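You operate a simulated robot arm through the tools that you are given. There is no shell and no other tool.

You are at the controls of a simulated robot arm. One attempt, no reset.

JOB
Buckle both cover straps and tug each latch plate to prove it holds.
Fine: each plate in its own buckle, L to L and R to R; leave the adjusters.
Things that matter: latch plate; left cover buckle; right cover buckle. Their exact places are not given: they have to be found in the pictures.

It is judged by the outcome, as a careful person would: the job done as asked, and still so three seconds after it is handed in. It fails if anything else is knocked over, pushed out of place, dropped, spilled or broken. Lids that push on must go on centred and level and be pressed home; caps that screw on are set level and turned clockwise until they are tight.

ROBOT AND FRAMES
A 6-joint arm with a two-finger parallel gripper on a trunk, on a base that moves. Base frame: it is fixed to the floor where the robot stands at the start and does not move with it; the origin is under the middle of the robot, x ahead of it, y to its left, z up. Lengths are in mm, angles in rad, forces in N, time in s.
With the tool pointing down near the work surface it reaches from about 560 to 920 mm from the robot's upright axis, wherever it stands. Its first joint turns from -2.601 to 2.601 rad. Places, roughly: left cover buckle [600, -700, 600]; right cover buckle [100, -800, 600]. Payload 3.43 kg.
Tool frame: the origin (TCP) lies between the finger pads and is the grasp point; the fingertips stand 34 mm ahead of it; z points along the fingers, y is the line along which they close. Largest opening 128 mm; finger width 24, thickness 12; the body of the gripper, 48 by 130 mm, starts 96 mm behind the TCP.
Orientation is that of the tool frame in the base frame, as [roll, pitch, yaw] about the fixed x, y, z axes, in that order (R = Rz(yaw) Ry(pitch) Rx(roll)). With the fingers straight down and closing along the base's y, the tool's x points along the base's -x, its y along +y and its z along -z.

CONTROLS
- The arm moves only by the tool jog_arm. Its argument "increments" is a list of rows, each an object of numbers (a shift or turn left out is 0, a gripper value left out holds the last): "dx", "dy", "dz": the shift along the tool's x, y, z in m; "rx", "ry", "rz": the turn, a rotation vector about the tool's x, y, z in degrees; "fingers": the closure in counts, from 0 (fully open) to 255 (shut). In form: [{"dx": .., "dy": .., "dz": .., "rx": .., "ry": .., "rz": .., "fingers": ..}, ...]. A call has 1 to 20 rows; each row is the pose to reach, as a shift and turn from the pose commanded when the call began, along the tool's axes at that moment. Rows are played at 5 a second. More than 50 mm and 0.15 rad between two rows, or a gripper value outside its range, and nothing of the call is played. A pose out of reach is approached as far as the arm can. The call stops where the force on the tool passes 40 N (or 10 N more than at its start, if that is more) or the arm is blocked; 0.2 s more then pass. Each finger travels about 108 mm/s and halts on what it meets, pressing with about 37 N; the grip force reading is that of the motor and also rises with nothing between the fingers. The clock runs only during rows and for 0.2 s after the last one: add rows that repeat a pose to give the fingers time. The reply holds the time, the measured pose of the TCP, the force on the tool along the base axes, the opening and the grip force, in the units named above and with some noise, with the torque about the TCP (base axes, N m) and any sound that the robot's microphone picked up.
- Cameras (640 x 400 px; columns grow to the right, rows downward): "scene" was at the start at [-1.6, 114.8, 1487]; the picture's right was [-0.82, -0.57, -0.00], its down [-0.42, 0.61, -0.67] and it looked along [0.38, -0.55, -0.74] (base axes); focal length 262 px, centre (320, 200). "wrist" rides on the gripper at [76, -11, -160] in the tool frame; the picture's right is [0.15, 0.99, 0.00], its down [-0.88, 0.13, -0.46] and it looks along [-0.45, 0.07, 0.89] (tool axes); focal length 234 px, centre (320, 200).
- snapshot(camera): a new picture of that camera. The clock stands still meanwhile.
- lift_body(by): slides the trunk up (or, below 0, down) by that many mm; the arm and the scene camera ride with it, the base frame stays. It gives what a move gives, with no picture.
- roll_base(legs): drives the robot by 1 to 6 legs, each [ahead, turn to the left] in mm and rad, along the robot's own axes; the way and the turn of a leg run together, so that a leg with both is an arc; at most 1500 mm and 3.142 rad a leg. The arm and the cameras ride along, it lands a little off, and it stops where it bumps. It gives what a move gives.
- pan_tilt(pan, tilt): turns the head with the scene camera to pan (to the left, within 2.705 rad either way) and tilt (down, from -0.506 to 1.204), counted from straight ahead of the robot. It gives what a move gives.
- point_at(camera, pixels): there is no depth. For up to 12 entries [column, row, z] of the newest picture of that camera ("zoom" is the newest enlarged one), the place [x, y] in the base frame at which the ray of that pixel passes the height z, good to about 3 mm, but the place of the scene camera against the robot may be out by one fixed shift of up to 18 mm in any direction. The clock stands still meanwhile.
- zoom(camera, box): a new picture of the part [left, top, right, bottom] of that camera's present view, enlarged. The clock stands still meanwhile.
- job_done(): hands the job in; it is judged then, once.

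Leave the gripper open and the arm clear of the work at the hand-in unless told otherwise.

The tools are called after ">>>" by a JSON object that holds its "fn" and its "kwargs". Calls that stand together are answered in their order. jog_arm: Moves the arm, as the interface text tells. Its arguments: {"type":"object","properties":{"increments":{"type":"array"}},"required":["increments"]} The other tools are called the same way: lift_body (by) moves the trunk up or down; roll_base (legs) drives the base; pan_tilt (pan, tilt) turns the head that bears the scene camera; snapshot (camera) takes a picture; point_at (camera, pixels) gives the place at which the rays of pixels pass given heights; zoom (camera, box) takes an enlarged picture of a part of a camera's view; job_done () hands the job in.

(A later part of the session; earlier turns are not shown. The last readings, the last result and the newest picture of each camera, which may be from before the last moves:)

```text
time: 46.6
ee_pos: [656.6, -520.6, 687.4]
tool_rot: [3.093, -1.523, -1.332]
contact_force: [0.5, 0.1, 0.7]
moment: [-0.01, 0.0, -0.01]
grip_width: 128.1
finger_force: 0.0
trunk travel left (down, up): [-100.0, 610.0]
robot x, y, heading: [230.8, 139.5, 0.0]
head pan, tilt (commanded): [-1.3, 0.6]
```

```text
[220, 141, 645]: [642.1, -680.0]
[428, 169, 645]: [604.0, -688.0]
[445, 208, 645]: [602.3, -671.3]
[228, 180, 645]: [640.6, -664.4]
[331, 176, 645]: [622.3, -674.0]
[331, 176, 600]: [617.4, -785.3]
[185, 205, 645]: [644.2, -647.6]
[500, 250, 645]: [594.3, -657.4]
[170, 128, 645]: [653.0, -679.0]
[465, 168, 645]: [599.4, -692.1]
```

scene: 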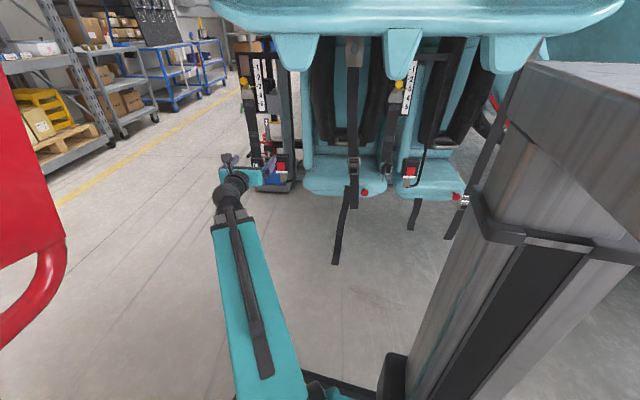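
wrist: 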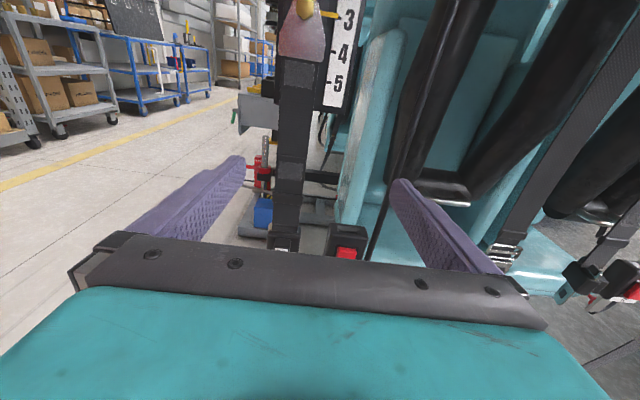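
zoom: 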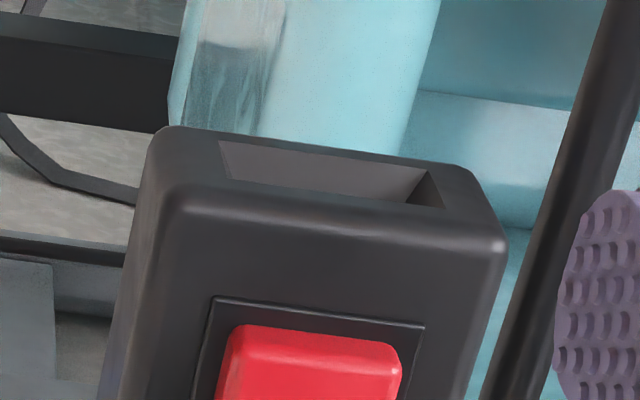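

The slot centre is now pinned down by both views at (622.5, -674, 645.5), about 38 × 16 mm, and its line is yawed about 12°, which matches the tool. The L grip body spans x 691-744 and z 590-625, with the tongue plane at y ≈ -650. I'll narrow the fingers to about 76 mm so they clear the buckle, level the tool, and go to a standoff 60 mm in front of the L plate.

>>> {"fn": "jog_arm", "kwargs": {"increments": [{"dx": -0.0257, "dy": -0.0125, "dz": 0.0235, "ry": 1.0, "fingers": 104}, {"dx": -0.0513, "dy": -0.025, "dz": 0.0471, "ry": 2.0, "fingers": 104}, {"dx": -0.077, "dy": -0.0375, "dz": 0.0706, "ry": 2.8, "fingers": 104}, {"dx": -0.077, "dy": -0.0375, "dz": 0.0706, "ry": 2.8, "fingers": 104}, {"dx": -0.077, "dy": -0.0375, "dz": 0.0706, "ry": 2.8, "fingers": 104}]}}

>>> {"fn": "snapshot", "kwargs": {"camera": "wrist"}}

>>> {"fn": "zoom", "kwargs": {"camera": "wrist", "box": [220, 90, 420, 250]}}

```text
time: 47.9
ee_pos: [707.4, -580.6, 607.4]
tool_rot: [1.088, -1.567, 0.672]
contact_force: [-0.2, 0.0, -0.2]
moment: [0.02, 0.03, 0.03]
grip_width: 75.7
finger_force: 0.1
trunk travel left (down, up): [-100.0, 610.0]
robot x, y, heading: [224.2, 139.7, 0.002]
head pan, tilt (commanded): [-1.3, 0.6]
```

```text
taken
```

wrist: 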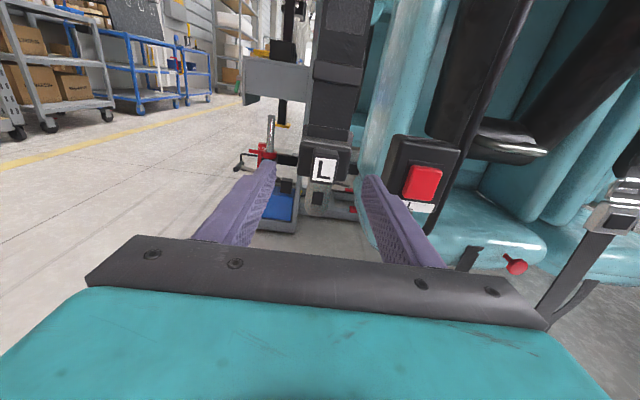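

```text
2.50 times, centred on (320, 170) of wrist
```

zoom: 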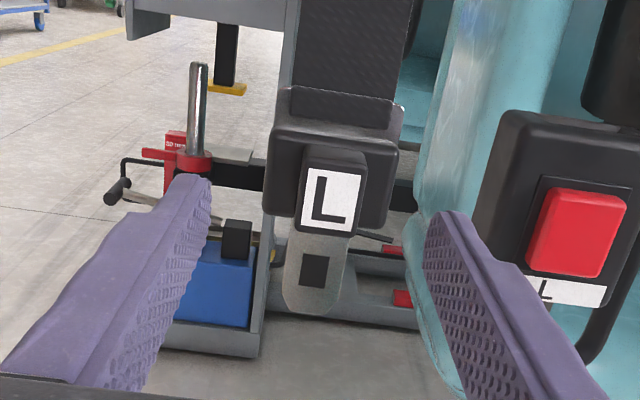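

The fingers (76 mm apart) straddle the L plate, which looks centred between the fingertips at (190,178) and (450,213) in the zoom. I'll move forward 45 mm and look again.

>>> {"fn": "jog_arm", "kwargs": {"increments": [{"dz": 0.015}, {"dz": 0.03}, {"dz": 0.045}, {"dz": 0.045}]}}

>>> {"fn": "zoom", "kwargs": {"camera": "wrist", "box": [220, 90, 420, 250]}}

```text
time: 48.9
ee_pos: [717.2, -624.9, 607.4]
tool_rot: [1.191, -1.567, 0.568]
contact_force: [0.6, 0.1, -0.7]
moment: [-0.01, -0.02, 0.0]
grip_width: 75.8
finger_force: 0.0
trunk travel left (down, up): [-100.0, 610.0]
robot x, y, heading: [227.3, 141.2, 0.001]
head pan, tilt (commanded): [-1.3, 0.6]
```

```text
2.50 times, centred on (320, 170) of wrist
```

zoom: 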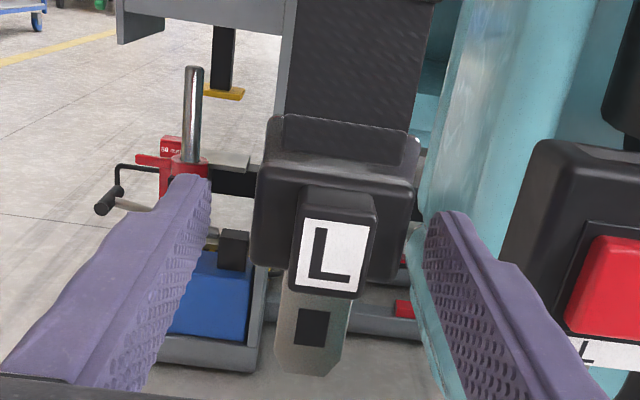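

The plate sits about 5 mm toward the right finger (gaps of roughly 45 px left and 15 px right). I'll shift +5 mm along tool y, go 13 mm further in, and check before closing.

>>> {"fn": "jog_arm", "kwargs": {"increments": [{"dy": 0.005}, {"dy": 0.005, "dz": 0.013}, {"dy": 0.005, "dz": 0.013}]}}

>>> {"fn": "zoom", "kwargs": {"camera": "wrist", "box": [220, 90, 420, 250]}}

```text
time: 49.6
ee_pos: [713.5, -637.8, 608.1]
tool_rot: [1.154, -1.568, 0.604]
contact_force: [-0.1, 0.3, 0.4]
moment: [-0.01, 0.02, 0.01]
grip_width: 75.9
finger_force: 0.0
trunk travel left (down, up): [-100.0, 610.0]
robot x, y, heading: [226.5, 139.6, 0.004]
head pan, tilt (commanded): [-1.3, 0.6]
```

```text
2.50 times, centred on (320, 170) of wrist
```

zoom: 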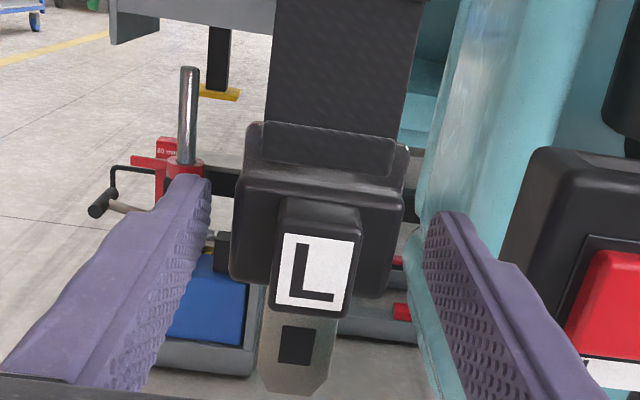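

The plate is now centred between the pads, with roughly equal gaps. I'll close the fingers on the grip body.

>>> {"fn": "jog_arm", "kwargs": {"increments": [{"fingers": 255}, {"fingers": 255}, {"fingers": 255}, {"fingers": 255}]}}

>>> {"fn": "zoom", "kwargs": {"camera": "wrist", "box": [220, 90, 420, 250]}}

```text
time: 50.6
ee_pos: [713.5, -638.6, 607.6]
tool_rot: [1.278, -1.569, 0.484]
contact_force: [0.0, 0.0, -0.6]
moment: [0.01, -0.03, 0.04]
grip_width: 51.2
finger_force: 36.6
trunk travel left (down, up): [-100.0, 610.0]
robot x, y, heading: [228.7, 139.0, 0.0]
head pan, tilt (commanded): [-1.3, 0.6]
```

```text
2.50 times, centred on (320, 170) of wrist
```

zoom: 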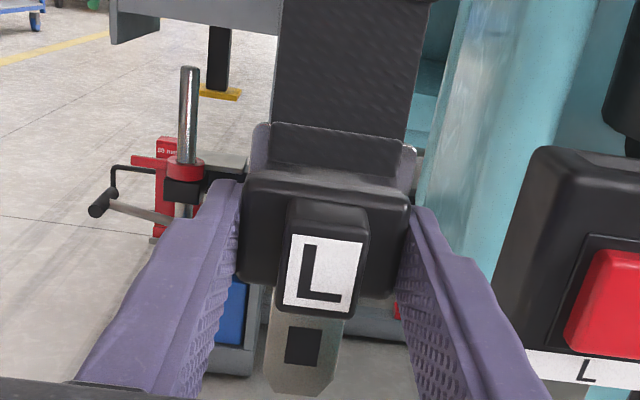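

The plate is gripped (width 51.2 mm, 36.6 N). The buckle's stalk rod rises on the -x side and could foul the right finger, so before moving I'll look at the rod's position.

>>> {"fn": "zoom", "kwargs": {"camera": "wrist", "box": [380, 60, 540, 260]}}

>>> {"fn": "snapshot", "kwargs": {"camera": "wrist"}}

```text
2.00 times, centred on (460, 160) of wrist
```

zoom: 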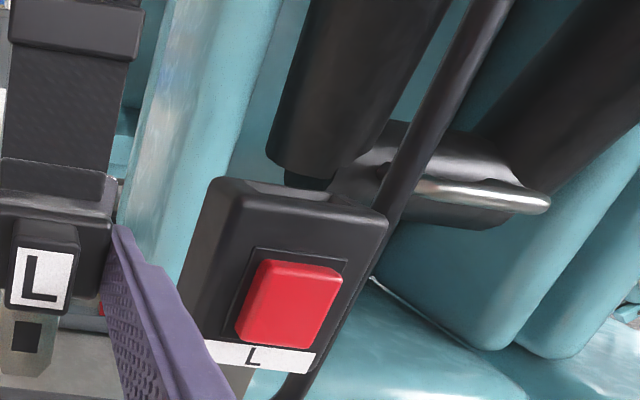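

```text
taken
```

wrist: 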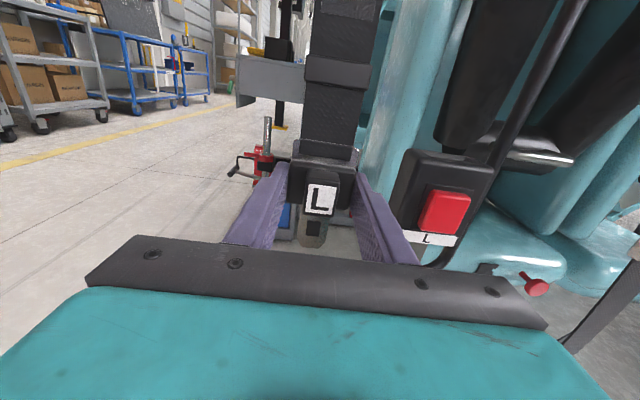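

I'll read rays along the rod in this zoom, at about (438,110) and (403,170), and the buckle's top right corner at (385,215).

>>> {"fn": "zoom", "kwargs": {"camera": "wrist", "box": [420, 70, 500, 170]}}

>>> {"fn": "point_at", "kwargs": {"camera": "wrist", "pixels": [[519, 115, 645], [519, 115, 600], [501.5, 145, 645], [501.5, 145, 600], [493, 167, 645], [545, 65, 600], [545, 65, 645]]}}

```text
4.00 times, centred on (460, 120) of wrist
```

zoom: 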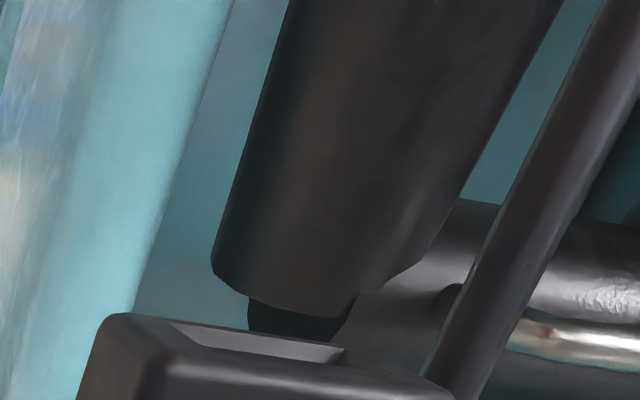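

```text
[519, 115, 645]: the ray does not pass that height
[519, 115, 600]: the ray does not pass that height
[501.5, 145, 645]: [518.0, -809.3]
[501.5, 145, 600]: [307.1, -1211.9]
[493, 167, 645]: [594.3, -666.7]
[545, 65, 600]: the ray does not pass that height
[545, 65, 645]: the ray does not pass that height
```

The rod's centre works out near (580, -688), about 45 mm to the side of the slot centre. Finger outer faces at ±38 mm would nearly rub it with an edge grip. Pinching the narrow boss carrying the "L" (about 26 mm wide) keeps the fingers well clear, so I'll let go, back off 31 mm and look.

>>> {"fn": "jog_arm", "kwargs": {"increments": [{"fingers": 104}, {"fingers": 104}, {"dz": -0.015, "dx": 0.001, "fingers": 104}, {"dz": -0.031, "dx": 0.0015, "fingers": 104}, {"dz": -0.031, "dx": 0.0015, "fingers": 104}, {"dz": -0.031, "dx": 0.0015, "fingers": 104}]}}

>>> {"fn": "zoom", "kwargs": {"camera": "wrist", "box": [220, 90, 420, 250]}}

```text
time: 52.0
ee_pos: [707.7, -607.3, 608.8]
tool_rot: [1.169, -1.567, 0.59]
contact_force: [0.7, 0.3, 0.7]
moment: [-0.01, -0.01, 0.0]
grip_width: 75.6
finger_force: 0.1
trunk travel left (down, up): [-100.0, 610.0]
robot x, y, heading: [228.7, 143.6, 0.002]
head pan, tilt (commanded): [-1.3, 0.6]
```

```text
2.50 times, centred on (320, 170) of wrist
```

zoom: 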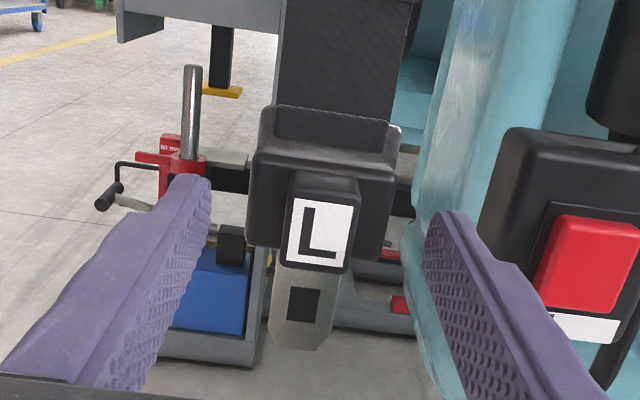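

The plate hangs quietly with the boss (282-360) centred between the fingertips. I'll close on the boss now.

>>> {"fn": "jog_arm", "kwargs": {"increments": [{"fingers": 180}, {"fingers": 255}, {"fingers": 255}, {"fingers": 255}, {"fingers": 255}]}}

>>> {"fn": "zoom", "kwargs": {"camera": "wrist", "box": [220, 90, 420, 250]}}

```text
time: 53.2
ee_pos: [707.5, -607.7, 608.0]
tool_rot: [1.293, -1.568, 0.465]
contact_force: [-1.2, -0.8, 0.1]
moment: [0.04, 0.02, 0.0]
grip_width: 23.2
finger_force: 37.0
trunk travel left (down, up): [-100.0, 610.0]
robot x, y, heading: [228.7, 138.2, 0.001]
head pan, tilt (commanded): [-1.3, 0.6]
```

```text
2.50 times, centred on (320, 170) of wrist
```

zoom: 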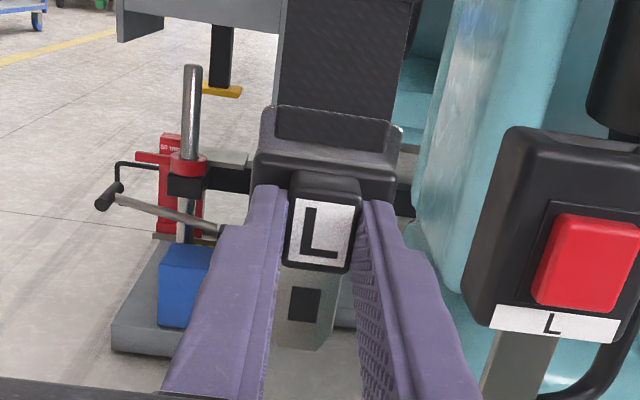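

The boss is gripped (23.2 mm, 37 N). I'll lift the plate 115 mm straight up so the tongue clears the buckle top, and check it follows.

>>> {"fn": "jog_arm", "kwargs": {"increments": [{"dx": 0.02}, {"dx": 0.04}, {"dx": 0.06}, {"dx": 0.08}, {"dx": 0.1}, {"dx": 0.115}, {"dx": 0.115}]}}

>>> {"fn": "snapshot", "kwargs": {"camera": "wrist"}}

>>> {"fn": "zoom", "kwargs": {"camera": "wrist", "box": [220, 90, 420, 250]}}

```text
time: 54.9
ee_pos: [708.0, -607.1, 723.9]
tool_rot: [1.202, -1.569, 0.558]
contact_force: [0.9, -0.3, -1.1]
moment: [0.05, 0.05, -0.01]
grip_width: 23.3
finger_force: 36.7
trunk travel left (down, up): [-100.0, 610.0]
robot x, y, heading: [228.3, 140.0, -0.003]
head pan, tilt (commanded): [-1.3, 0.6]
```

```text
taken
```

wrist: 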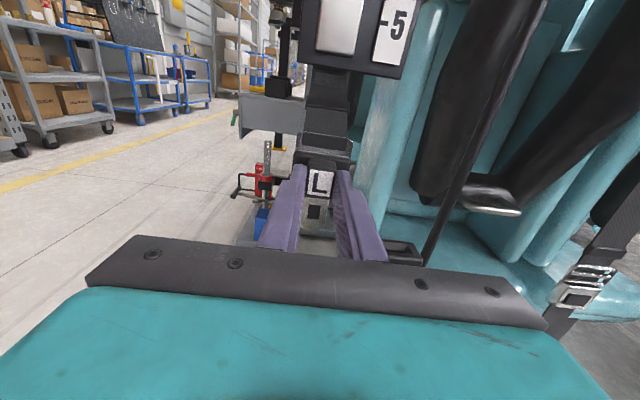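

```text
2.50 times, centred on (320, 170) of wrist
```

zoom: 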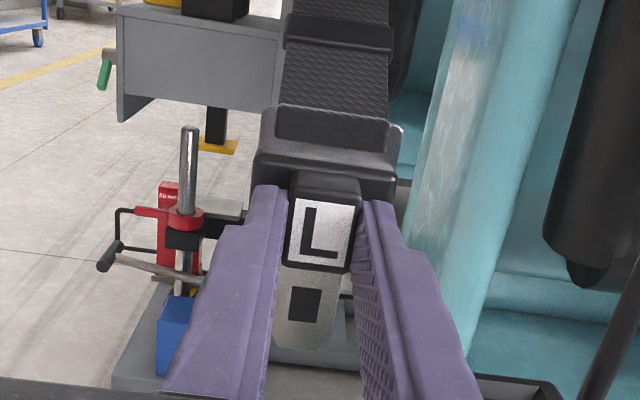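

The plate came up with the gripper. Now I'll move it 96 mm sideways (tool +y) and 5 mm deeper, to sit above the L slot with the tongue tip at about z 660 against the buckle top at 645.

>>> {"fn": "jog_arm", "kwargs": {"increments": [{"dy": 0.02}, {"dy": 0.04}, {"dy": 0.06}, {"dy": 0.08, "dz": 0.002}, {"dy": 0.096, "dz": 0.005}, {"dy": 0.096, "dz": 0.005}]}}

>>> {"fn": "snapshot", "kwargs": {"camera": "wrist"}}

>>> {"fn": "zoom", "kwargs": {"camera": "wrist", "box": [250, 130, 390, 250]}}

```text
time: 56.2
ee_pos: [614.2, -630.6, 724.5]
tool_rot: [1.22, -1.569, 0.536]
contact_force: [-0.1, -0.8, -1.5]
moment: [0.03, 0.03, -0.02]
grip_width: 23.4
finger_force: 36.8
trunk travel left (down, up): [-100.0, 610.0]
robot x, y, heading: [227.1, 143.3, 0.003]
head pan, tilt (commanded): [-1.3, 0.6]
```

```text
taken
```

wrist: 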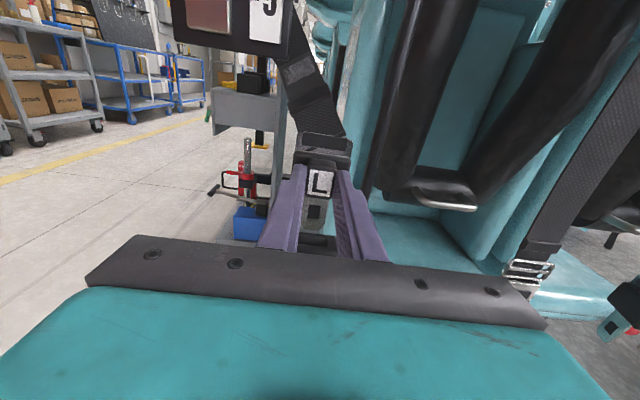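

```text
3.33 times, centred on (320, 190) of wrist
```

zoom: 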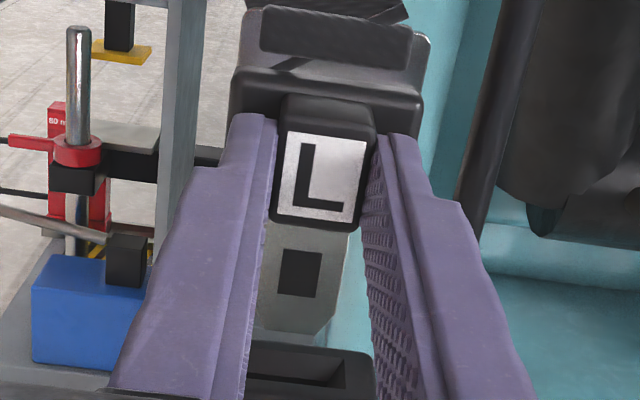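

The tongue hangs just above the slot, with the slot's right end visible near (345,365). I'll verify tongue and slot positions with rays.

>>> {"fn": "point_at", "kwargs": {"camera": "zoom", "pixels": [[345, 362, 645.5], [338, 388, 645.5], [372, 352, 645.5], [297, 343, 661], [265, 325, 661], [337, 325, 661], [301, 272, 684], [250, 345, 645.5]]}}

>>> {"fn": "zoom", "kwargs": {"camera": "wrist", "box": [290, 200, 350, 260]}}

```text
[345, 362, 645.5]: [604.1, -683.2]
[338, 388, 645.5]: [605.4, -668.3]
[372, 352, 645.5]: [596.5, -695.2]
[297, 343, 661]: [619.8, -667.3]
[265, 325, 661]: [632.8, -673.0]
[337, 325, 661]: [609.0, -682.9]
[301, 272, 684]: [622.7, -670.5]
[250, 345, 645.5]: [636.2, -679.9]
```

```text
6.67 times, centred on (320, 230) of wrist
```

zoom: 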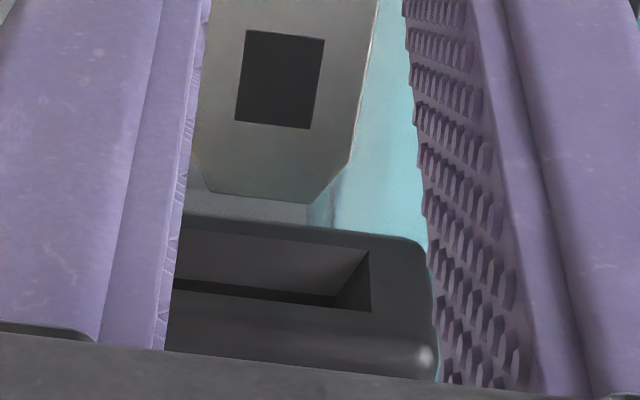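

In this view the tongue plane (y ≈ -671) and the slot centre (y ≈ -672, x ≈ 623) agree within a few mm. I'll lower 25 mm slowly to enter the slot and watch the force.

>>> {"fn": "jog_arm", "kwargs": {"increments": [{"dx": -0.005}, {"dx": -0.01}, {"dx": -0.015}, {"dx": -0.02}, {"dx": -0.025}, {"dx": -0.025}]}}

>>> {"fn": "zoom", "kwargs": {"camera": "wrist", "box": [250, 130, 390, 250]}}

```text
time: 57.6
ee_pos: [614.3, -629.6, 698.6]
tool_rot: [1.119, -1.569, 0.64]
contact_force: [-0.1, 0.3, -1.6]
moment: [0.07, 0.06, -0.03]
grip_width: 23.3
finger_force: 37.2
trunk travel left (down, up): [-100.0, 610.0]
robot x, y, heading: [228.6, 142.3, 0.007]
head pan, tilt (commanded): [-1.3, 0.6]
```

```text
3.33 times, centred on (320, 190) of wrist
```

zoom: 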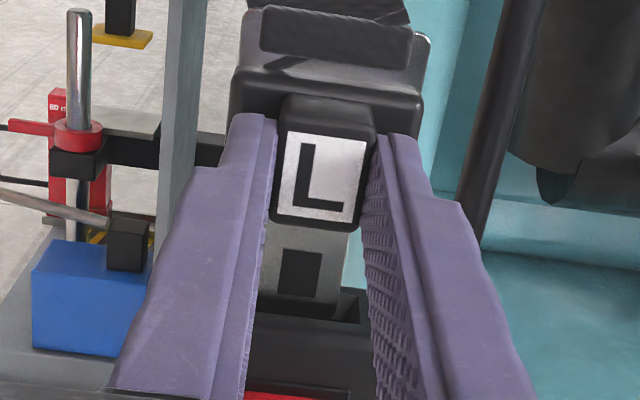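

The tongue tip is inside the slot with no contact force. I'll continue down 22 mm.

>>> {"fn": "jog_arm", "kwargs": {"increments": [{"dx": -0.005}, {"dx": -0.01}, {"dx": -0.015}, {"dx": -0.019}, {"dx": -0.022}, {"dx": -0.022}]}}

>>> {"fn": "zoom", "kwargs": {"camera": "wrist", "box": [250, 130, 390, 250]}}

```text
time: 59.0
ee_pos: [614.5, -628.6, 677.6]
tool_rot: [1.17, -1.568, 0.59]
contact_force: [3.3, -13.2, 3.0]
moment: [-0.75, -0.16, 0.06]
grip_width: 23.1
finger_force: 36.7
trunk travel left (down, up): [-100.0, 610.0]
robot x, y, heading: [225.1, 142.5, 0.005]
head pan, tilt (commanded): [-1.3, 0.6]
```

```text
3.33 times, centred on (320, 190) of wrist
```

zoom: 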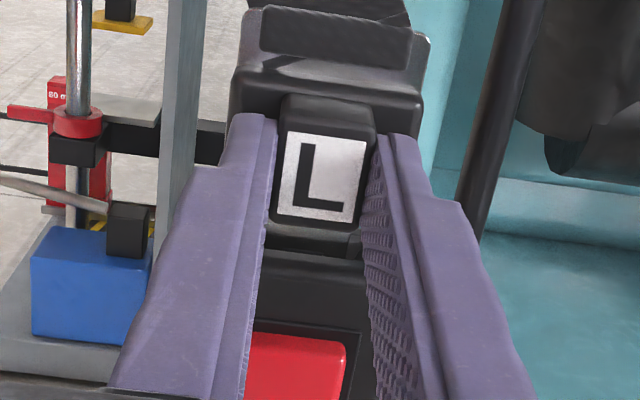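

There is 13 N pushing the tool toward -y, so the tongue is rubbing the front wall of the slot. I'll shift 3 mm deeper to relieve it.

>>> {"fn": "jog_arm", "kwargs": {"increments": [{"dz": 0.0015}, {"dz": 0.003}, {"dz": 0.003}]}}

```text
time: 59.9
ee_pos: [615.3, -632.5, 676.7]
tool_rot: [1.275, -1.568, 0.485]
contact_force: [0.8, -0.7, -0.5]
moment: [0.06, 0.03, -0.02]
grip_width: 23.2
finger_force: 37.0
trunk travel left (down, up): [-100.0, 610.0]
robot x, y, heading: [225.3, 139.8, 0.003]
head pan, tilt (commanded): [-1.3, 0.6]
```

The force is gone. I'll continue down in small steps and listen for a click.

>>> {"fn": "jog_arm", "kwargs": {"increments": [{"dx": -0.003}, {"dx": -0.006}, {"dx": -0.009}, {"dx": -0.011}, {"dx": -0.013}, {"dx": -0.013}]}}

>>> {"fn": "zoom", "kwargs": {"camera": "wrist", "box": [250, 130, 390, 250]}}

```text
time: 61.2
ee_pos: [613.4, -632.9, 664.6]
tool_rot: [1.1, -1.567, 0.658]
contact_force: [-7.8, 8.1, -0.4]
moment: [0.49, 0.31, -0.18]
grip_width: 23.5
finger_force: 37.3
trunk travel left (down, up): [-100.0, 610.0]
robot x, y, heading: [226.8, 141.4, 0.0]
head pan, tilt (commanded): [-1.3, 0.6]
```

```text
3.33 times, centred on (320, 190) of wrist
```

zoom: 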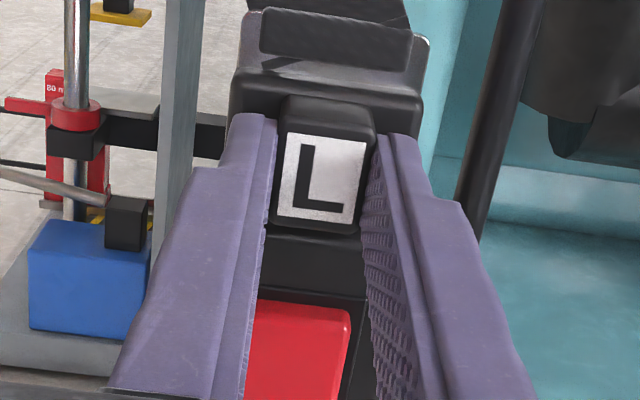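

A small sideways load remains (-8 N in x, +8 N in y). I'll ease the tool 1 mm along tool y and 1.5 mm back, then press on downward.

>>> {"fn": "jog_arm", "kwargs": {"increments": [{"dy": 0.001, "dz": -0.0015}, {"dy": 0.001, "dz": -0.0015}, {"dx": -0.001, "dy": 0.001, "dz": -0.0015}, {"dx": -0.002, "dy": 0.001, "dz": -0.0015}, {"dx": -0.003, "dy": 0.001, "dz": -0.0015}, {"dx": -0.004, "dy": 0.001, "dz": -0.0015}, {"dx": -0.004, "dy": 0.001, "dz": -0.0015}]}}

```text
time: 62.9
ee_pos: [613.7, -631.0, 661.5]
tool_rot: [0.393, -1.565, 1.365]
contact_force: [-1.5, -5.7, 25.8]
moment: [-1.25, -0.17, 0.0]
grip_width: 23.1
finger_force: 37.0
trunk travel left (down, up): [-100.0, 610.0]
robot x, y, heading: [227.7, 141.6, 0.001]
head pan, tilt (commanded): [-1.3, 0.6]
```

There is now 26 N of upward resistance and no click reported yet. I'll look at how the plate and buckle meet.

>>> {"fn": "zoom", "kwargs": {"camera": "wrist", "box": [250, 130, 390, 250]}}

>>> {"fn": "zoom", "kwargs": {"camera": "wrist", "box": [290, 160, 350, 220]}}

>>> {"fn": "zoom", "kwargs": {"camera": "scene", "box": [220, 110, 320, 210]}}

```text
3.33 times, centred on (320, 190) of wrist
```

zoom: 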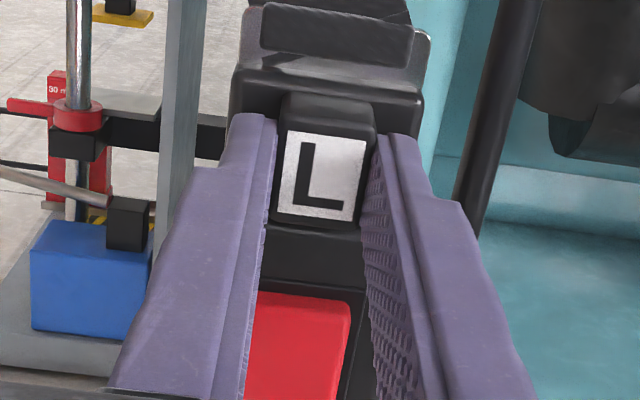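

```text
6.67 times, centred on (320, 190) of wrist
```

zoom: 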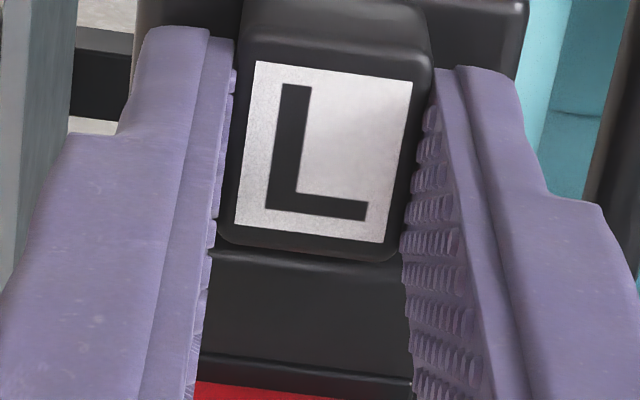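

```text
4.00 times, centred on (270, 160) of scene
```

zoom: 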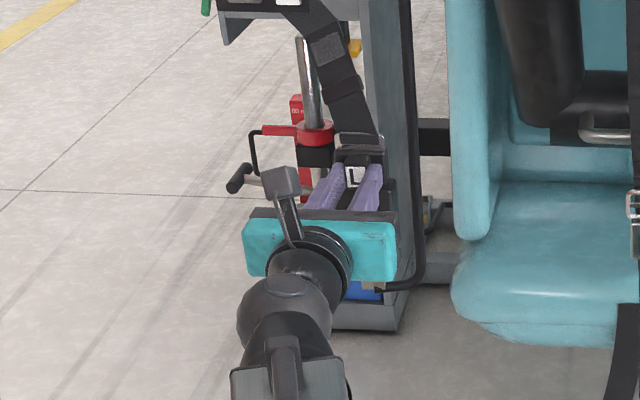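

The boss is nearly down on the buckle top, and the remaining resistance is likely the latch spring. I'll press a little further, 1 mm at a time.

>>> {"fn": "jog_arm", "kwargs": {"increments": [{"dx": -0.001}, {"dx": -0.002}, {"dx": -0.003}, {"dx": -0.003}]}}

>>> {"fn": "zoom", "kwargs": {"camera": "wrist", "box": [290, 160, 350, 220]}}

```text
time: 63.9
ee_pos: [613.1, -630.9, 659.4]
tool_rot: [0.476, -1.565, 1.285]
contact_force: [-1.9, 3.7, 31.0]
moment: [-0.73, -0.1, -0.02]
grip_width: 23.5
finger_force: 36.8
trunk travel left (down, up): [-100.0, 610.0]
robot x, y, heading: [231.2, 141.1, 0.0]
head pan, tilt (commanded): [-1.3, 0.6]
```

```text
6.67 times, centred on (320, 190) of wrist
```

zoom: 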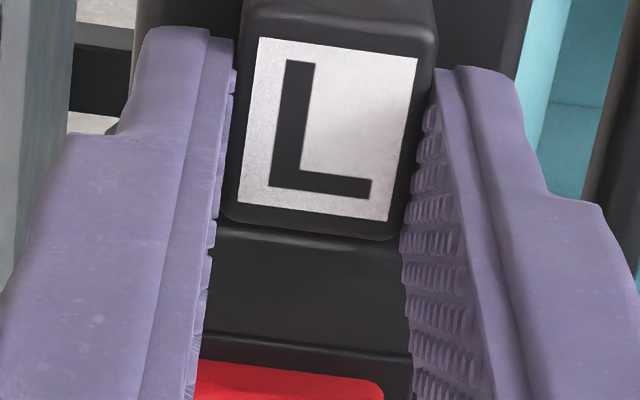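

The fingers slipped about 3 mm down the boss, so the plate has stopped moving, and it seems to be down on the buckle top. I'll tug gently upward 5 mm to see whether it holds.

>>> {"fn": "jog_arm", "kwargs": {"increments": [{"dx": 0.002}, {"dx": 0.004}, {"dx": 0.006}, {"dx": 0.006}]}}

>>> {"fn": "zoom", "kwargs": {"camera": "wrist", "box": [290, 160, 350, 220]}}

```text
time: 64.8
ee_pos: [614.0, -632.2, 660.8]
tool_rot: [2.494, -1.568, -0.734]
contact_force: [-3.6, 11.0, -12.6]
moment: [1.23, 0.28, -0.02]
grip_width: 23.4
finger_force: 37.3
trunk travel left (down, up): [-100.0, 610.0]
robot x, y, heading: [228.8, 141.1, -0.001]
head pan, tilt (commanded): [-1.3, 0.6]
```

```text
6.67 times, centred on (320, 190) of wrist
```

zoom: 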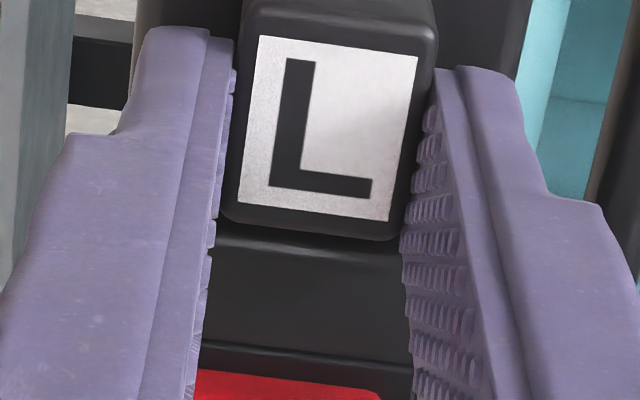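

It resists with 12.6 N downward and hasn't followed the 6 mm command. I'll pull a few mm more to see whether the force builds (latched) or the plate slides out.

>>> {"fn": "jog_arm", "kwargs": {"increments": [{"dx": 0.001}, {"dx": 0.002}, {"dx": 0.003}, {"dx": 0.003}]}}

>>> {"fn": "zoom", "kwargs": {"camera": "wrist", "box": [290, 160, 350, 220]}}

```text
time: 65.8
ee_pos: [613.7, -632.9, 663.2]
tool_rot: [2.382, -1.566, -0.623]
contact_force: [-1.7, -4.4, -31.5]
moment: [0.75, 0.25, -0.08]
grip_width: 23.5
finger_force: 37.0
trunk travel left (down, up): [-100.0, 610.0]
robot x, y, heading: [233.6, 141.0, 0.003]
head pan, tilt (commanded): [-1.3, 0.6]
```

```text
6.67 times, centred on (320, 190) of wrist
```

zoom: 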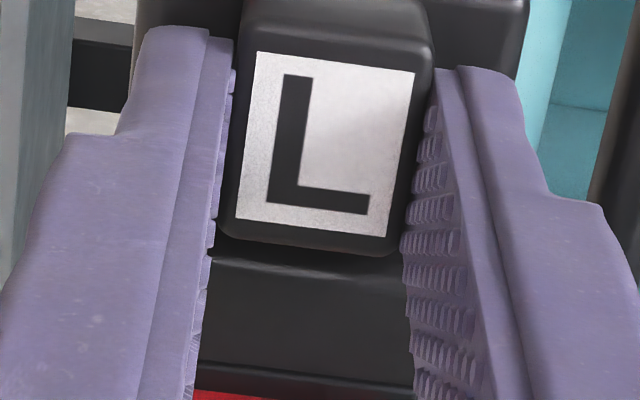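

The pull reached 31.5 N and the plate did not come out; only the grip slid about 2 mm on the boss. To rule out a mere friction jam, I'll hold tension and wiggle gently sideways and fore-aft by 1.5 mm.

>>> {"fn": "jog_arm", "kwargs": {"increments": [{"dy": 0.0015}, {"dy": -0.0015}, {"dz": 0.0015}, {"dz": -0.0015}, {"dx": 0.001, "dz": 0.0015}, {"dx": 0.001}, {"dx": 0.001}]}}

>>> {"fn": "zoom", "kwargs": {"camera": "wrist", "box": [290, 160, 350, 220]}}

```text
time: 67.5
ee_pos: [612.6, -633.7, 665.8]
tool_rot: [1.805, -1.566, -0.047]
contact_force: [-1.1, -13.4, -19.9]
moment: [-0.21, 0.03, -0.1]
grip_width: 23.1
finger_force: 37.1
trunk travel left (down, up): [-100.0, 610.0]
robot x, y, heading: [227.8, 139.7, -0.0]
head pan, tilt (commanded): [-1.3, 0.6]
```

```text
6.67 times, centred on (320, 190) of wrist
```

zoom: 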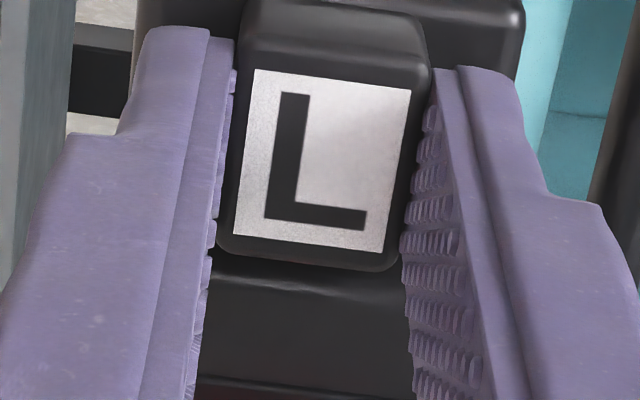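

The label stayed at z ≈ 666 through all three pulls while only the fingers slid, so the L plate is held. I'll relax the tension, open the fingers, back straight off 60 mm and inspect the joint.

>>> {"fn": "jog_arm", "kwargs": {"increments": [{"dx": -0.003}, {"dx": -0.003, "fingers": 150}, {"dx": -0.003, "fingers": 128}, {"dx": -0.003, "dz": -0.02, "fingers": 128}, {"dx": -0.003, "dz": -0.04, "fingers": 128}, {"dx": -0.003, "dz": -0.06, "fingers": 128}, {"dx": -0.003, "dz": -0.06, "fingers": 128}]}}

>>> {"fn": "zoom", "kwargs": {"camera": "wrist", "box": [260, 110, 380, 220]}}

>>> {"fn": "zoom", "kwargs": {"camera": "wrist", "box": [290, 150, 350, 200]}}

```text
time: 69.0
ee_pos: [601.5, -572.8, 664.0]
tool_rot: [1.178, -1.567, 0.58]
contact_force: [1.0, -0.5, -0.4]
moment: [-0.01, 0.0, 0.01]
grip_width: 63.9
finger_force: 0.1
trunk travel left (down, up): [-100.0, 610.0]
robot x, y, heading: [227.0, 140.0, 0.002]
head pan, tilt (commanded): [-1.3, 0.6]
```

```text
3.64 times, centred on (320, 165) of wrist
```

zoom: 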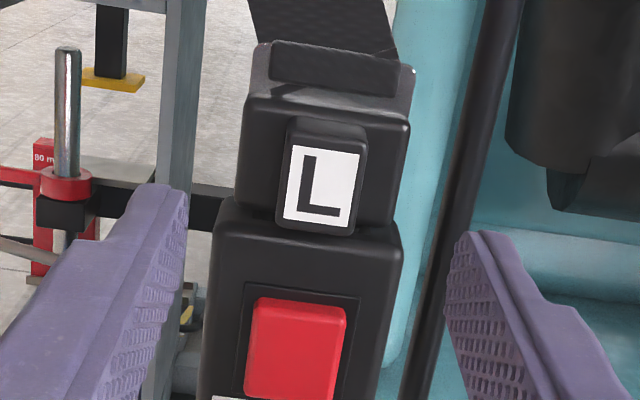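

```text
8.00 times, centred on (320, 175) of wrist
```

zoom: 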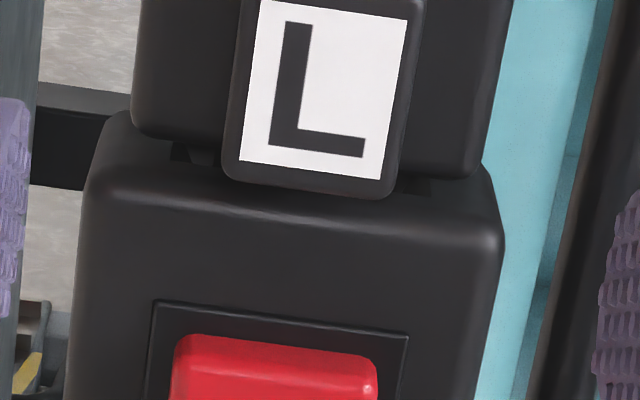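

The L plate is seated on its buckle, label facing out, and held against a 31 N tug. Next is the R side. I'll back the gripper off 35 mm more, then drive the base straight back about 370 mm so the arm faces the R pair the same way.

>>> {"fn": "jog_arm", "kwargs": {"increments": [{"dz": -0.018}, {"dz": -0.035}, {"dz": -0.035}]}}

>>> {"fn": "roll_base", "kwargs": {"legs": [[-370, 0]]}}

>>> {"fn": "snapshot", "kwargs": {"camera": "wrist"}}

>>> {"fn": "snapshot", "kwargs": {"camera": "scene"}}

```text
time: 69.8
ee_pos: [598.4, -544.9, 664.7]
tool_rot: [1.217, -1.567, 0.539]
contact_force: [-0.4, -0.1, 0.0]
moment: [0.0, 0.0, 0.0]
grip_width: 63.7
finger_force: 0.1
out of reach, approached as far as the arm can: row 2, 3
trunk travel left (down, up): [-100.0, 610.0]
robot x, y, heading: [226.1, 143.0, 0.001]
head pan, tilt (commanded): [-1.3, 0.6]
```

```text
time: 72.5
ee_pos: [233.4, -545.0, 664.2]
tool_rot: [1.198, -1.57, 0.561]
contact_force: [-0.4, 0.7, 0.2]
moment: [-0.01, 0.01, 0.0]
grip_width: 63.8
finger_force: 0.1
trunk travel left (down, up): [-100.0, 610.0]
robot x, y, heading: [-141.8, 141.2, 0.002]
head pan, tilt (commanded): [-1.3, 0.6]
```

```text
taken
```

wrist: 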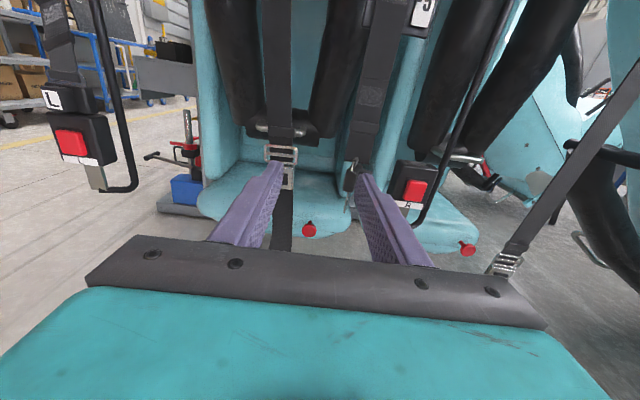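

```text
taken
```

scene: 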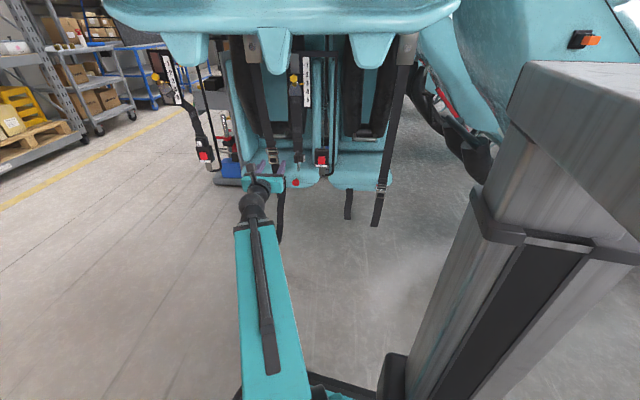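

The L assembly is visible at upper left, and the R pair lies ahead. I'll zoom on both.

>>> {"fn": "zoom", "kwargs": {"camera": "wrist", "box": [20, 60, 140, 200]}}

>>> {"fn": "zoom", "kwargs": {"camera": "wrist", "box": [320, 120, 460, 240]}}

>>> {"fn": "zoom", "kwargs": {"camera": "wrist", "box": [320, 0, 480, 120]}}

```text
2.86 times, centred on (80, 130) of wrist
```

zoom: 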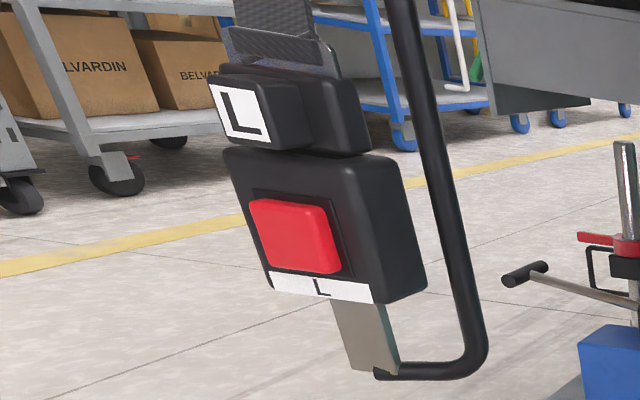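

```text
3.33 times, centred on (390, 180) of wrist
```

zoom: 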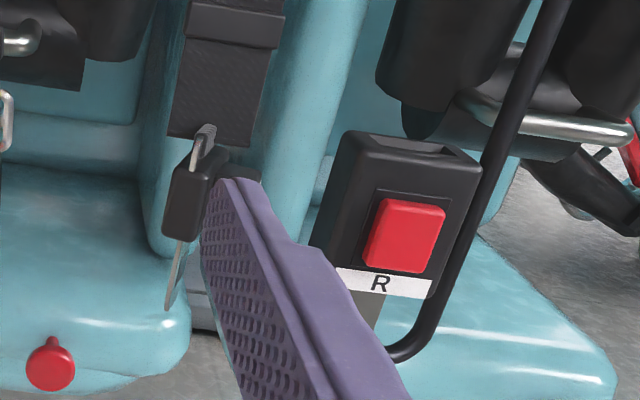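

```text
3.33 times, centred on (400, 60) of wrist
```

zoom: 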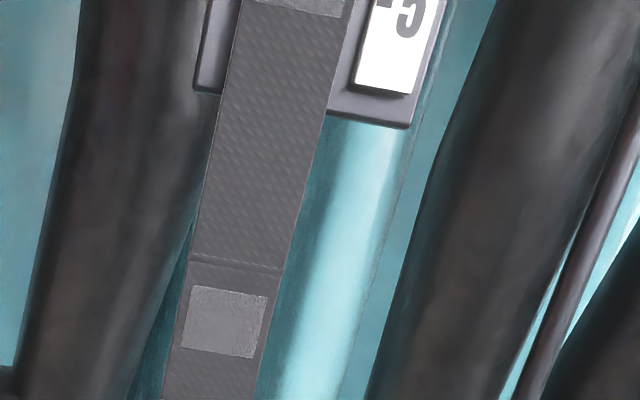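

The L assembly looks properly seated. The R plate hangs edge-on, twisted about 90° with its label toward -x. I'll drive 80 mm further back so the gripper faces the middle of the R pair with a clear view.

>>> {"fn": "roll_base", "kwargs": {"legs": [[-80, 0]]}}

>>> {"fn": "snapshot", "kwargs": {"camera": "wrist"}}

>>> {"fn": "zoom", "kwargs": {"camera": "wrist", "box": [260, 130, 420, 230]}}

```text
time: 73.6
ee_pos: [152.0, -544.0, 665.5]
tool_rot: [1.194, -1.568, 0.567]
contact_force: [-0.2, 0.6, 0.3]
moment: [0.02, -0.01, 0.01]
grip_width: 63.7
finger_force: 0.0
trunk travel left (down, up): [-100.0, 610.0]
robot x, y, heading: [-221.5, 139.6, 0.006]
head pan, tilt (commanded): [-1.3, 0.6]
```

```text
taken
```

wrist: 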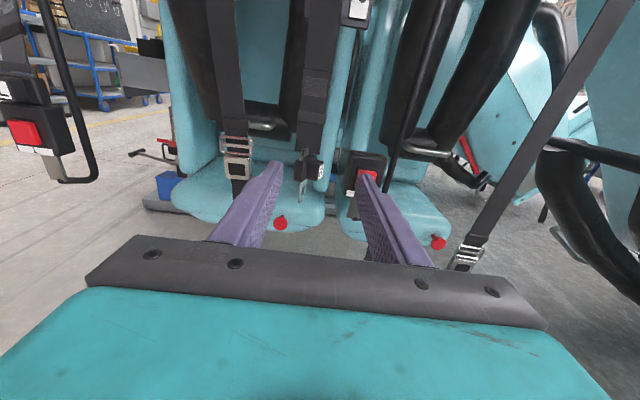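

```text
4.00 times, centred on (340, 180) of wrist
```

zoom: 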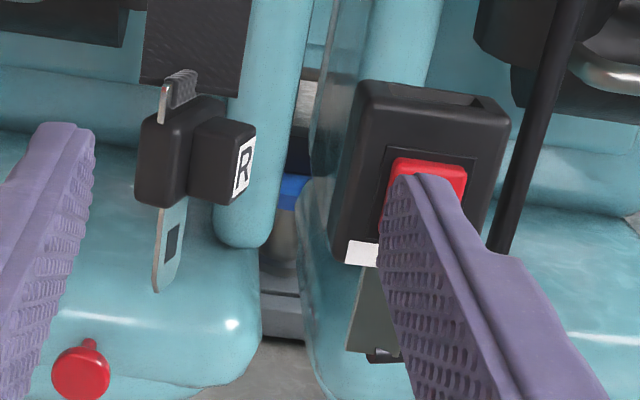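

The R plate's label normal points at about azimuth 165°, so it is twisted roughly 65° from facing front. I'll triangulate the R features as I did for L, starting with rays from this height.

>>> {"fn": "zoom", "kwargs": {"camera": "wrist", "box": [280, 140, 400, 220]}}

```text
5.00 times, centred on (340, 180) of wrist
```

zoom: 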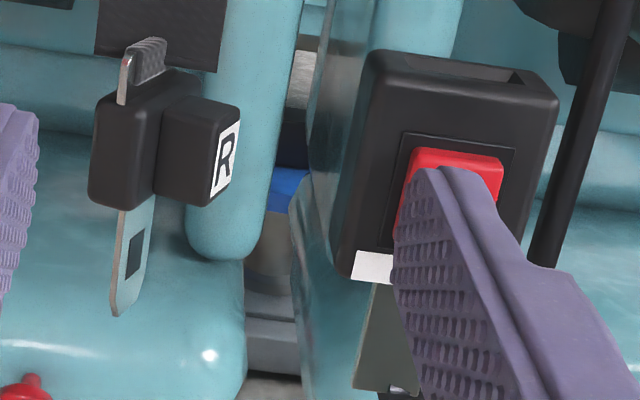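

Key pixels: label centre (226,158), boss near-side corners (160,125), (213,133), hole (134,252), tongue tip (117,312), buckle slot corners around (397,56) and (520,83). Reading rays.

>>> {"fn": "point_at", "kwargs": {"camera": "zoom", "pixels": [[226, 158, 600], [226, 158, 560], [134, 252, 600], [134, 252, 560], [117, 312, 560], [158, 198, 600], [186, 206, 600], [211, 196, 600], [98, 200, 600], [397, 56, 645], [522, 83, 645], [404, 68, 645]]}}

>>> {"fn": "jog_arm", "kwargs": {"increments": [{"dx": 0.04, "dz": 0.005}, {"dx": 0.08, "dz": 0.01}, {"dx": 0.08, "dz": 0.01}]}}

>>> {"fn": "zoom", "kwargs": {"camera": "wrist", "box": [280, 170, 400, 250]}}

```text
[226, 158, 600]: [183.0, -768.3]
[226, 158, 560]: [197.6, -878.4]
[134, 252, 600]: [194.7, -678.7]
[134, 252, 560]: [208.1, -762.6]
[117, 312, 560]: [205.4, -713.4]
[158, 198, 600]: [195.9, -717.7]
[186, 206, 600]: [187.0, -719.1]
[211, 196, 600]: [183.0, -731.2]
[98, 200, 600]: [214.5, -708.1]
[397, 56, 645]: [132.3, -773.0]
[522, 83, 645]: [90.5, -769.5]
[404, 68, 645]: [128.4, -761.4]
```

```text
time: 74.4
ee_pos: [154.9, -555.0, 744.2]
tool_rot: [1.256, -1.57, 0.505]
contact_force: [-0.5, 0.6, 0.3]
moment: [0.0, 0.0, 0.0]
grip_width: 63.8
finger_force: 0.1
trunk travel left (down, up): [-100.0, 610.0]
robot x, y, heading: [-216.6, 141.3, 0.005]
head pan, tilt (commanded): [-1.3, 0.6]
```

```text
5.00 times, centred on (340, 210) of wrist
```

zoom: 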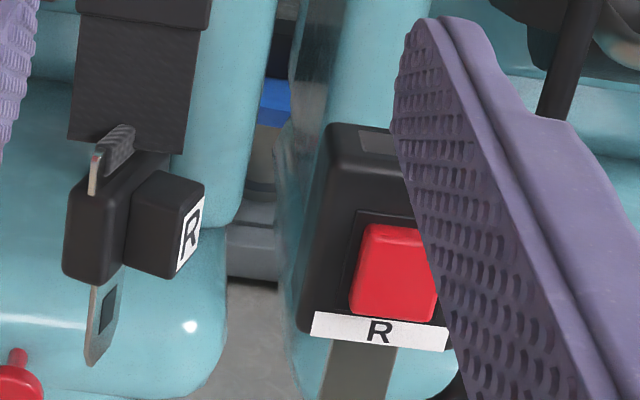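

Same features in the higher view: label centre (190,233), hole (107,310), tip (91,362), boss bottom corners (128,264), (163,278), slot left end (361,131)/(366,152).

>>> {"fn": "point_at", "kwargs": {"camera": "zoom", "pixels": [[190, 233, 600], [190, 233, 560], [107, 310, 600], [107, 310, 560], [91, 364, 560], [128, 264, 600], [162, 278, 600], [177, 271, 600], [66, 268, 600], [361, 131, 645], [366, 152, 645], [330, 165, 645]]}}

```text
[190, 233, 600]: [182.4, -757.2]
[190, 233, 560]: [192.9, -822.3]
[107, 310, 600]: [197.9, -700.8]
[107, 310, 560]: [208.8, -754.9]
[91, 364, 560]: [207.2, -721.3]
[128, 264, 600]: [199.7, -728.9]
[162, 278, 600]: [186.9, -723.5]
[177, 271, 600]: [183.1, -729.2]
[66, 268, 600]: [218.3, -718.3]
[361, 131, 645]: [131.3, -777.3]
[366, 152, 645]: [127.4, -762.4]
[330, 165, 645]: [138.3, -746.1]
```

The R label centre is at about (179.7, -740.6, 610) and the tongue at (206.8, -746, 567.5), so the label normal is near azimuth 168°. The R slot is near (110.5, -773.5, 644.5). Gripping the boss from above and below (closing axis vertical) works at any yaw and keeps the fingers narrow beside the buckle. I'll roll the tool -90° about its own axis first, here in free space.

>>> {"fn": "jog_arm", "kwargs": {"increments": [{"rz": -8.2}, {"rz": -16.4}, {"rz": -24.6}, {"rz": -32.8}, {"rz": -41}, {"rz": -49.2}, {"rz": -57.4}, {"rz": -65.6}, {"rz": -73.8}, {"rz": -82}, {"rz": -90}, {"rz": -90}]}}

>>> {"fn": "snapshot", "kwargs": {"camera": "wrist"}}

```text
time: 77.0
ee_pos: [150.2, -565.1, 673.2]
tool_rot: [1.479, -0.015, 0.205]
contact_force: [0.4, 0.2, -0.7]
moment: [-0.01, -0.02, 0.0]
grip_width: 63.7
finger_force: 0.1
out of reach, approached as far as the arm can: row 7, 8, 9, 10, 11, 12
trunk travel left (down, up): [-100.0, 610.0]
robot x, y, heading: [-221.5, 141.0, 0.001]
head pan, tilt (commanded): [-1.3, 0.6]
```

```text
taken
```

wrist: 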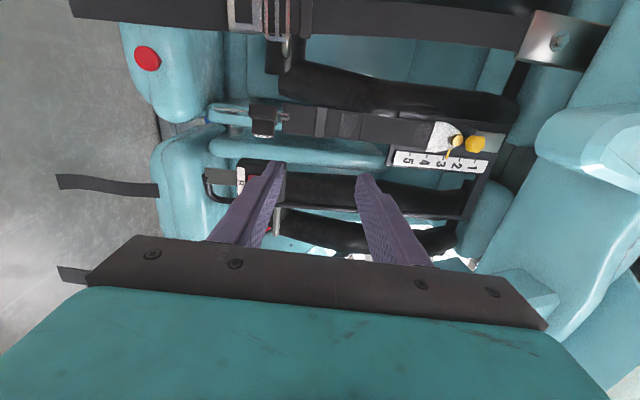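

The roll is done, but the arm could only follow by dropping to z 673 and tilting about 5°. Before going on I'll check what pose it now holds, using a null move.

>>> {"fn": "jog_arm", "kwargs": {"increments": [{"dz": 0.0}, {"dz": 0.0}]}}

```text
time: 77.6
ee_pos: [149.0, -565.0, 673.8]
tool_rot: [1.48, -0.018, 0.201]
contact_force: [0.4, 0.5, 0.6]
moment: [0.01, 0.0, 0.01]
grip_width: 63.8
finger_force: 0.0
trunk travel left (down, up): [-100.0, 610.0]
robot x, y, heading: [-222.2, 137.1, 0.006]
head pan, tilt (commanded): [-1.3, 0.6]
```

The held pose equals the reached pose. I'll level the tool (+5.2° about its x) and ease to about (129, -605, 654).

>>> {"fn": "jog_arm", "kwargs": {"increments": [{"dx": -0.014, "dy": -0.012, "dz": 0.0165, "rx": 2.6}, {"dx": -0.0277, "dy": -0.0235, "dz": 0.0331, "rx": 5.2}, {"dx": -0.0277, "dy": -0.0235, "dz": 0.0331, "rx": 5.2}]}}

```text
time: 78.4
ee_pos: [126.5, -606.2, 632.7]
tool_rot: [1.544, -0.022, 0.206]
contact_force: [0.1, 0.3, 1.0]
moment: [-0.04, -0.01, 0.02]
grip_width: 63.9
finger_force: 0.1
out of reach, approached as far as the arm can: row 1, 2, 3
trunk travel left (down, up): [-100.0, 610.0]
robot x, y, heading: [-221.2, 140.1, 0.004]
head pan, tilt (commanded): [-1.3, 0.6]
```

There is still a slight reach limit (roll 1.544 instead of 1.571). I'll turn the yaw toward azimuth -20° in two parts and watch how the arm behaves, staying in free space.

>>> {"fn": "jog_arm", "kwargs": {"increments": [{"ry": 7.3}, {"ry": 14.6}, {"ry": 21.9}, {"ry": 29.2}, {"ry": 29.2}]}}

```text
time: 79.6
ee_pos: [128.5, -604.8, 646.2]
tool_rot: [1.58, -0.023, 0.71]
contact_force: [-0.9, -0.6, 0.0]
moment: [0.01, 0.02, 0.0]
grip_width: 63.8
finger_force: 0.0
out of reach, approached as far as the arm can: row 3, 4, 5
trunk travel left (down, up): [-100.0, 610.0]
robot x, y, heading: [-218.0, 140.1, 0.006]
head pan, tilt (commanded): [-1.3, 0.6]
```

Now at azimuth -49°, and the deviations are shrinking. I'll complete the yaw to -20° while moving outward to about (90, -660, 625), which should be better inside the reach.

>>> {"fn": "jog_arm", "kwargs": {"increments": [{"dx": -0.013, "dy": -0.004, "dz": 0.003, "ry": 6}, {"dx": -0.026, "dy": -0.008, "dz": 0.007, "ry": 12}, {"dx": -0.039, "dy": -0.012, "dz": 0.01, "ry": 18}, {"dx": -0.052, "dy": -0.016, "dz": 0.013, "ry": 24}, {"dx": -0.065, "dy": -0.021, "dz": 0.0166, "ry": 29.3}, {"dx": -0.065, "dy": -0.021, "dz": 0.0166, "ry": 29.3}]}}

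>>> {"fn": "snapshot", "kwargs": {"camera": "wrist"}}

>>> {"fn": "snapshot", "kwargs": {"camera": "scene"}}

```text
time: 81.0
ee_pos: [91.9, -658.9, 664.6]
tool_rot: [1.592, -0.057, 1.22]
contact_force: [-0.6, 0.8, 0.2]
moment: [-0.03, 0.03, 0.01]
grip_width: 63.7
finger_force: 0.0
out of reach, approached as far as the arm can: row 1, 2, 3, 4, 5, 6
trunk travel left (down, up): [-100.0, 610.0]
robot x, y, heading: [-217.4, 137.5, 0.004]
head pan, tilt (commanded): [-1.3, 0.6]
```

```text
taken
```

wrist: 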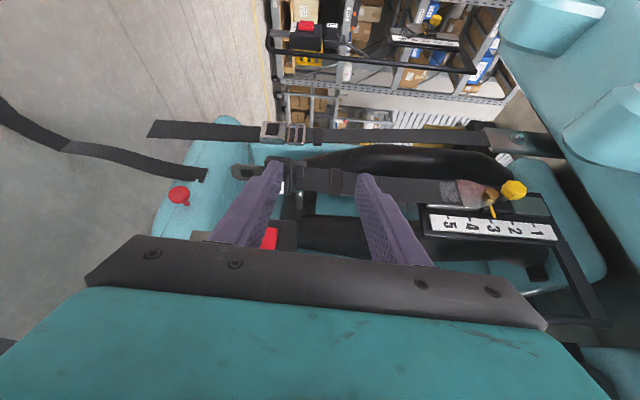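

```text
taken
```

scene: 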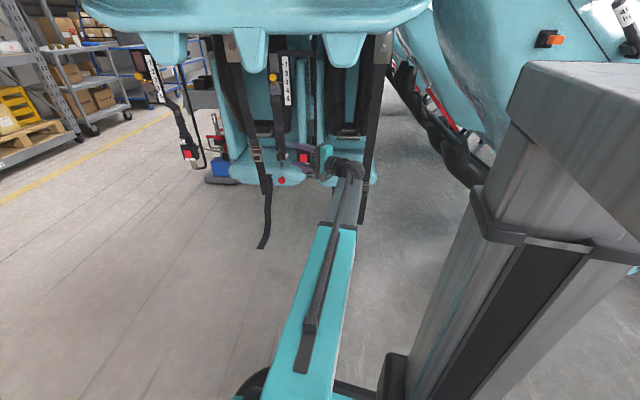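

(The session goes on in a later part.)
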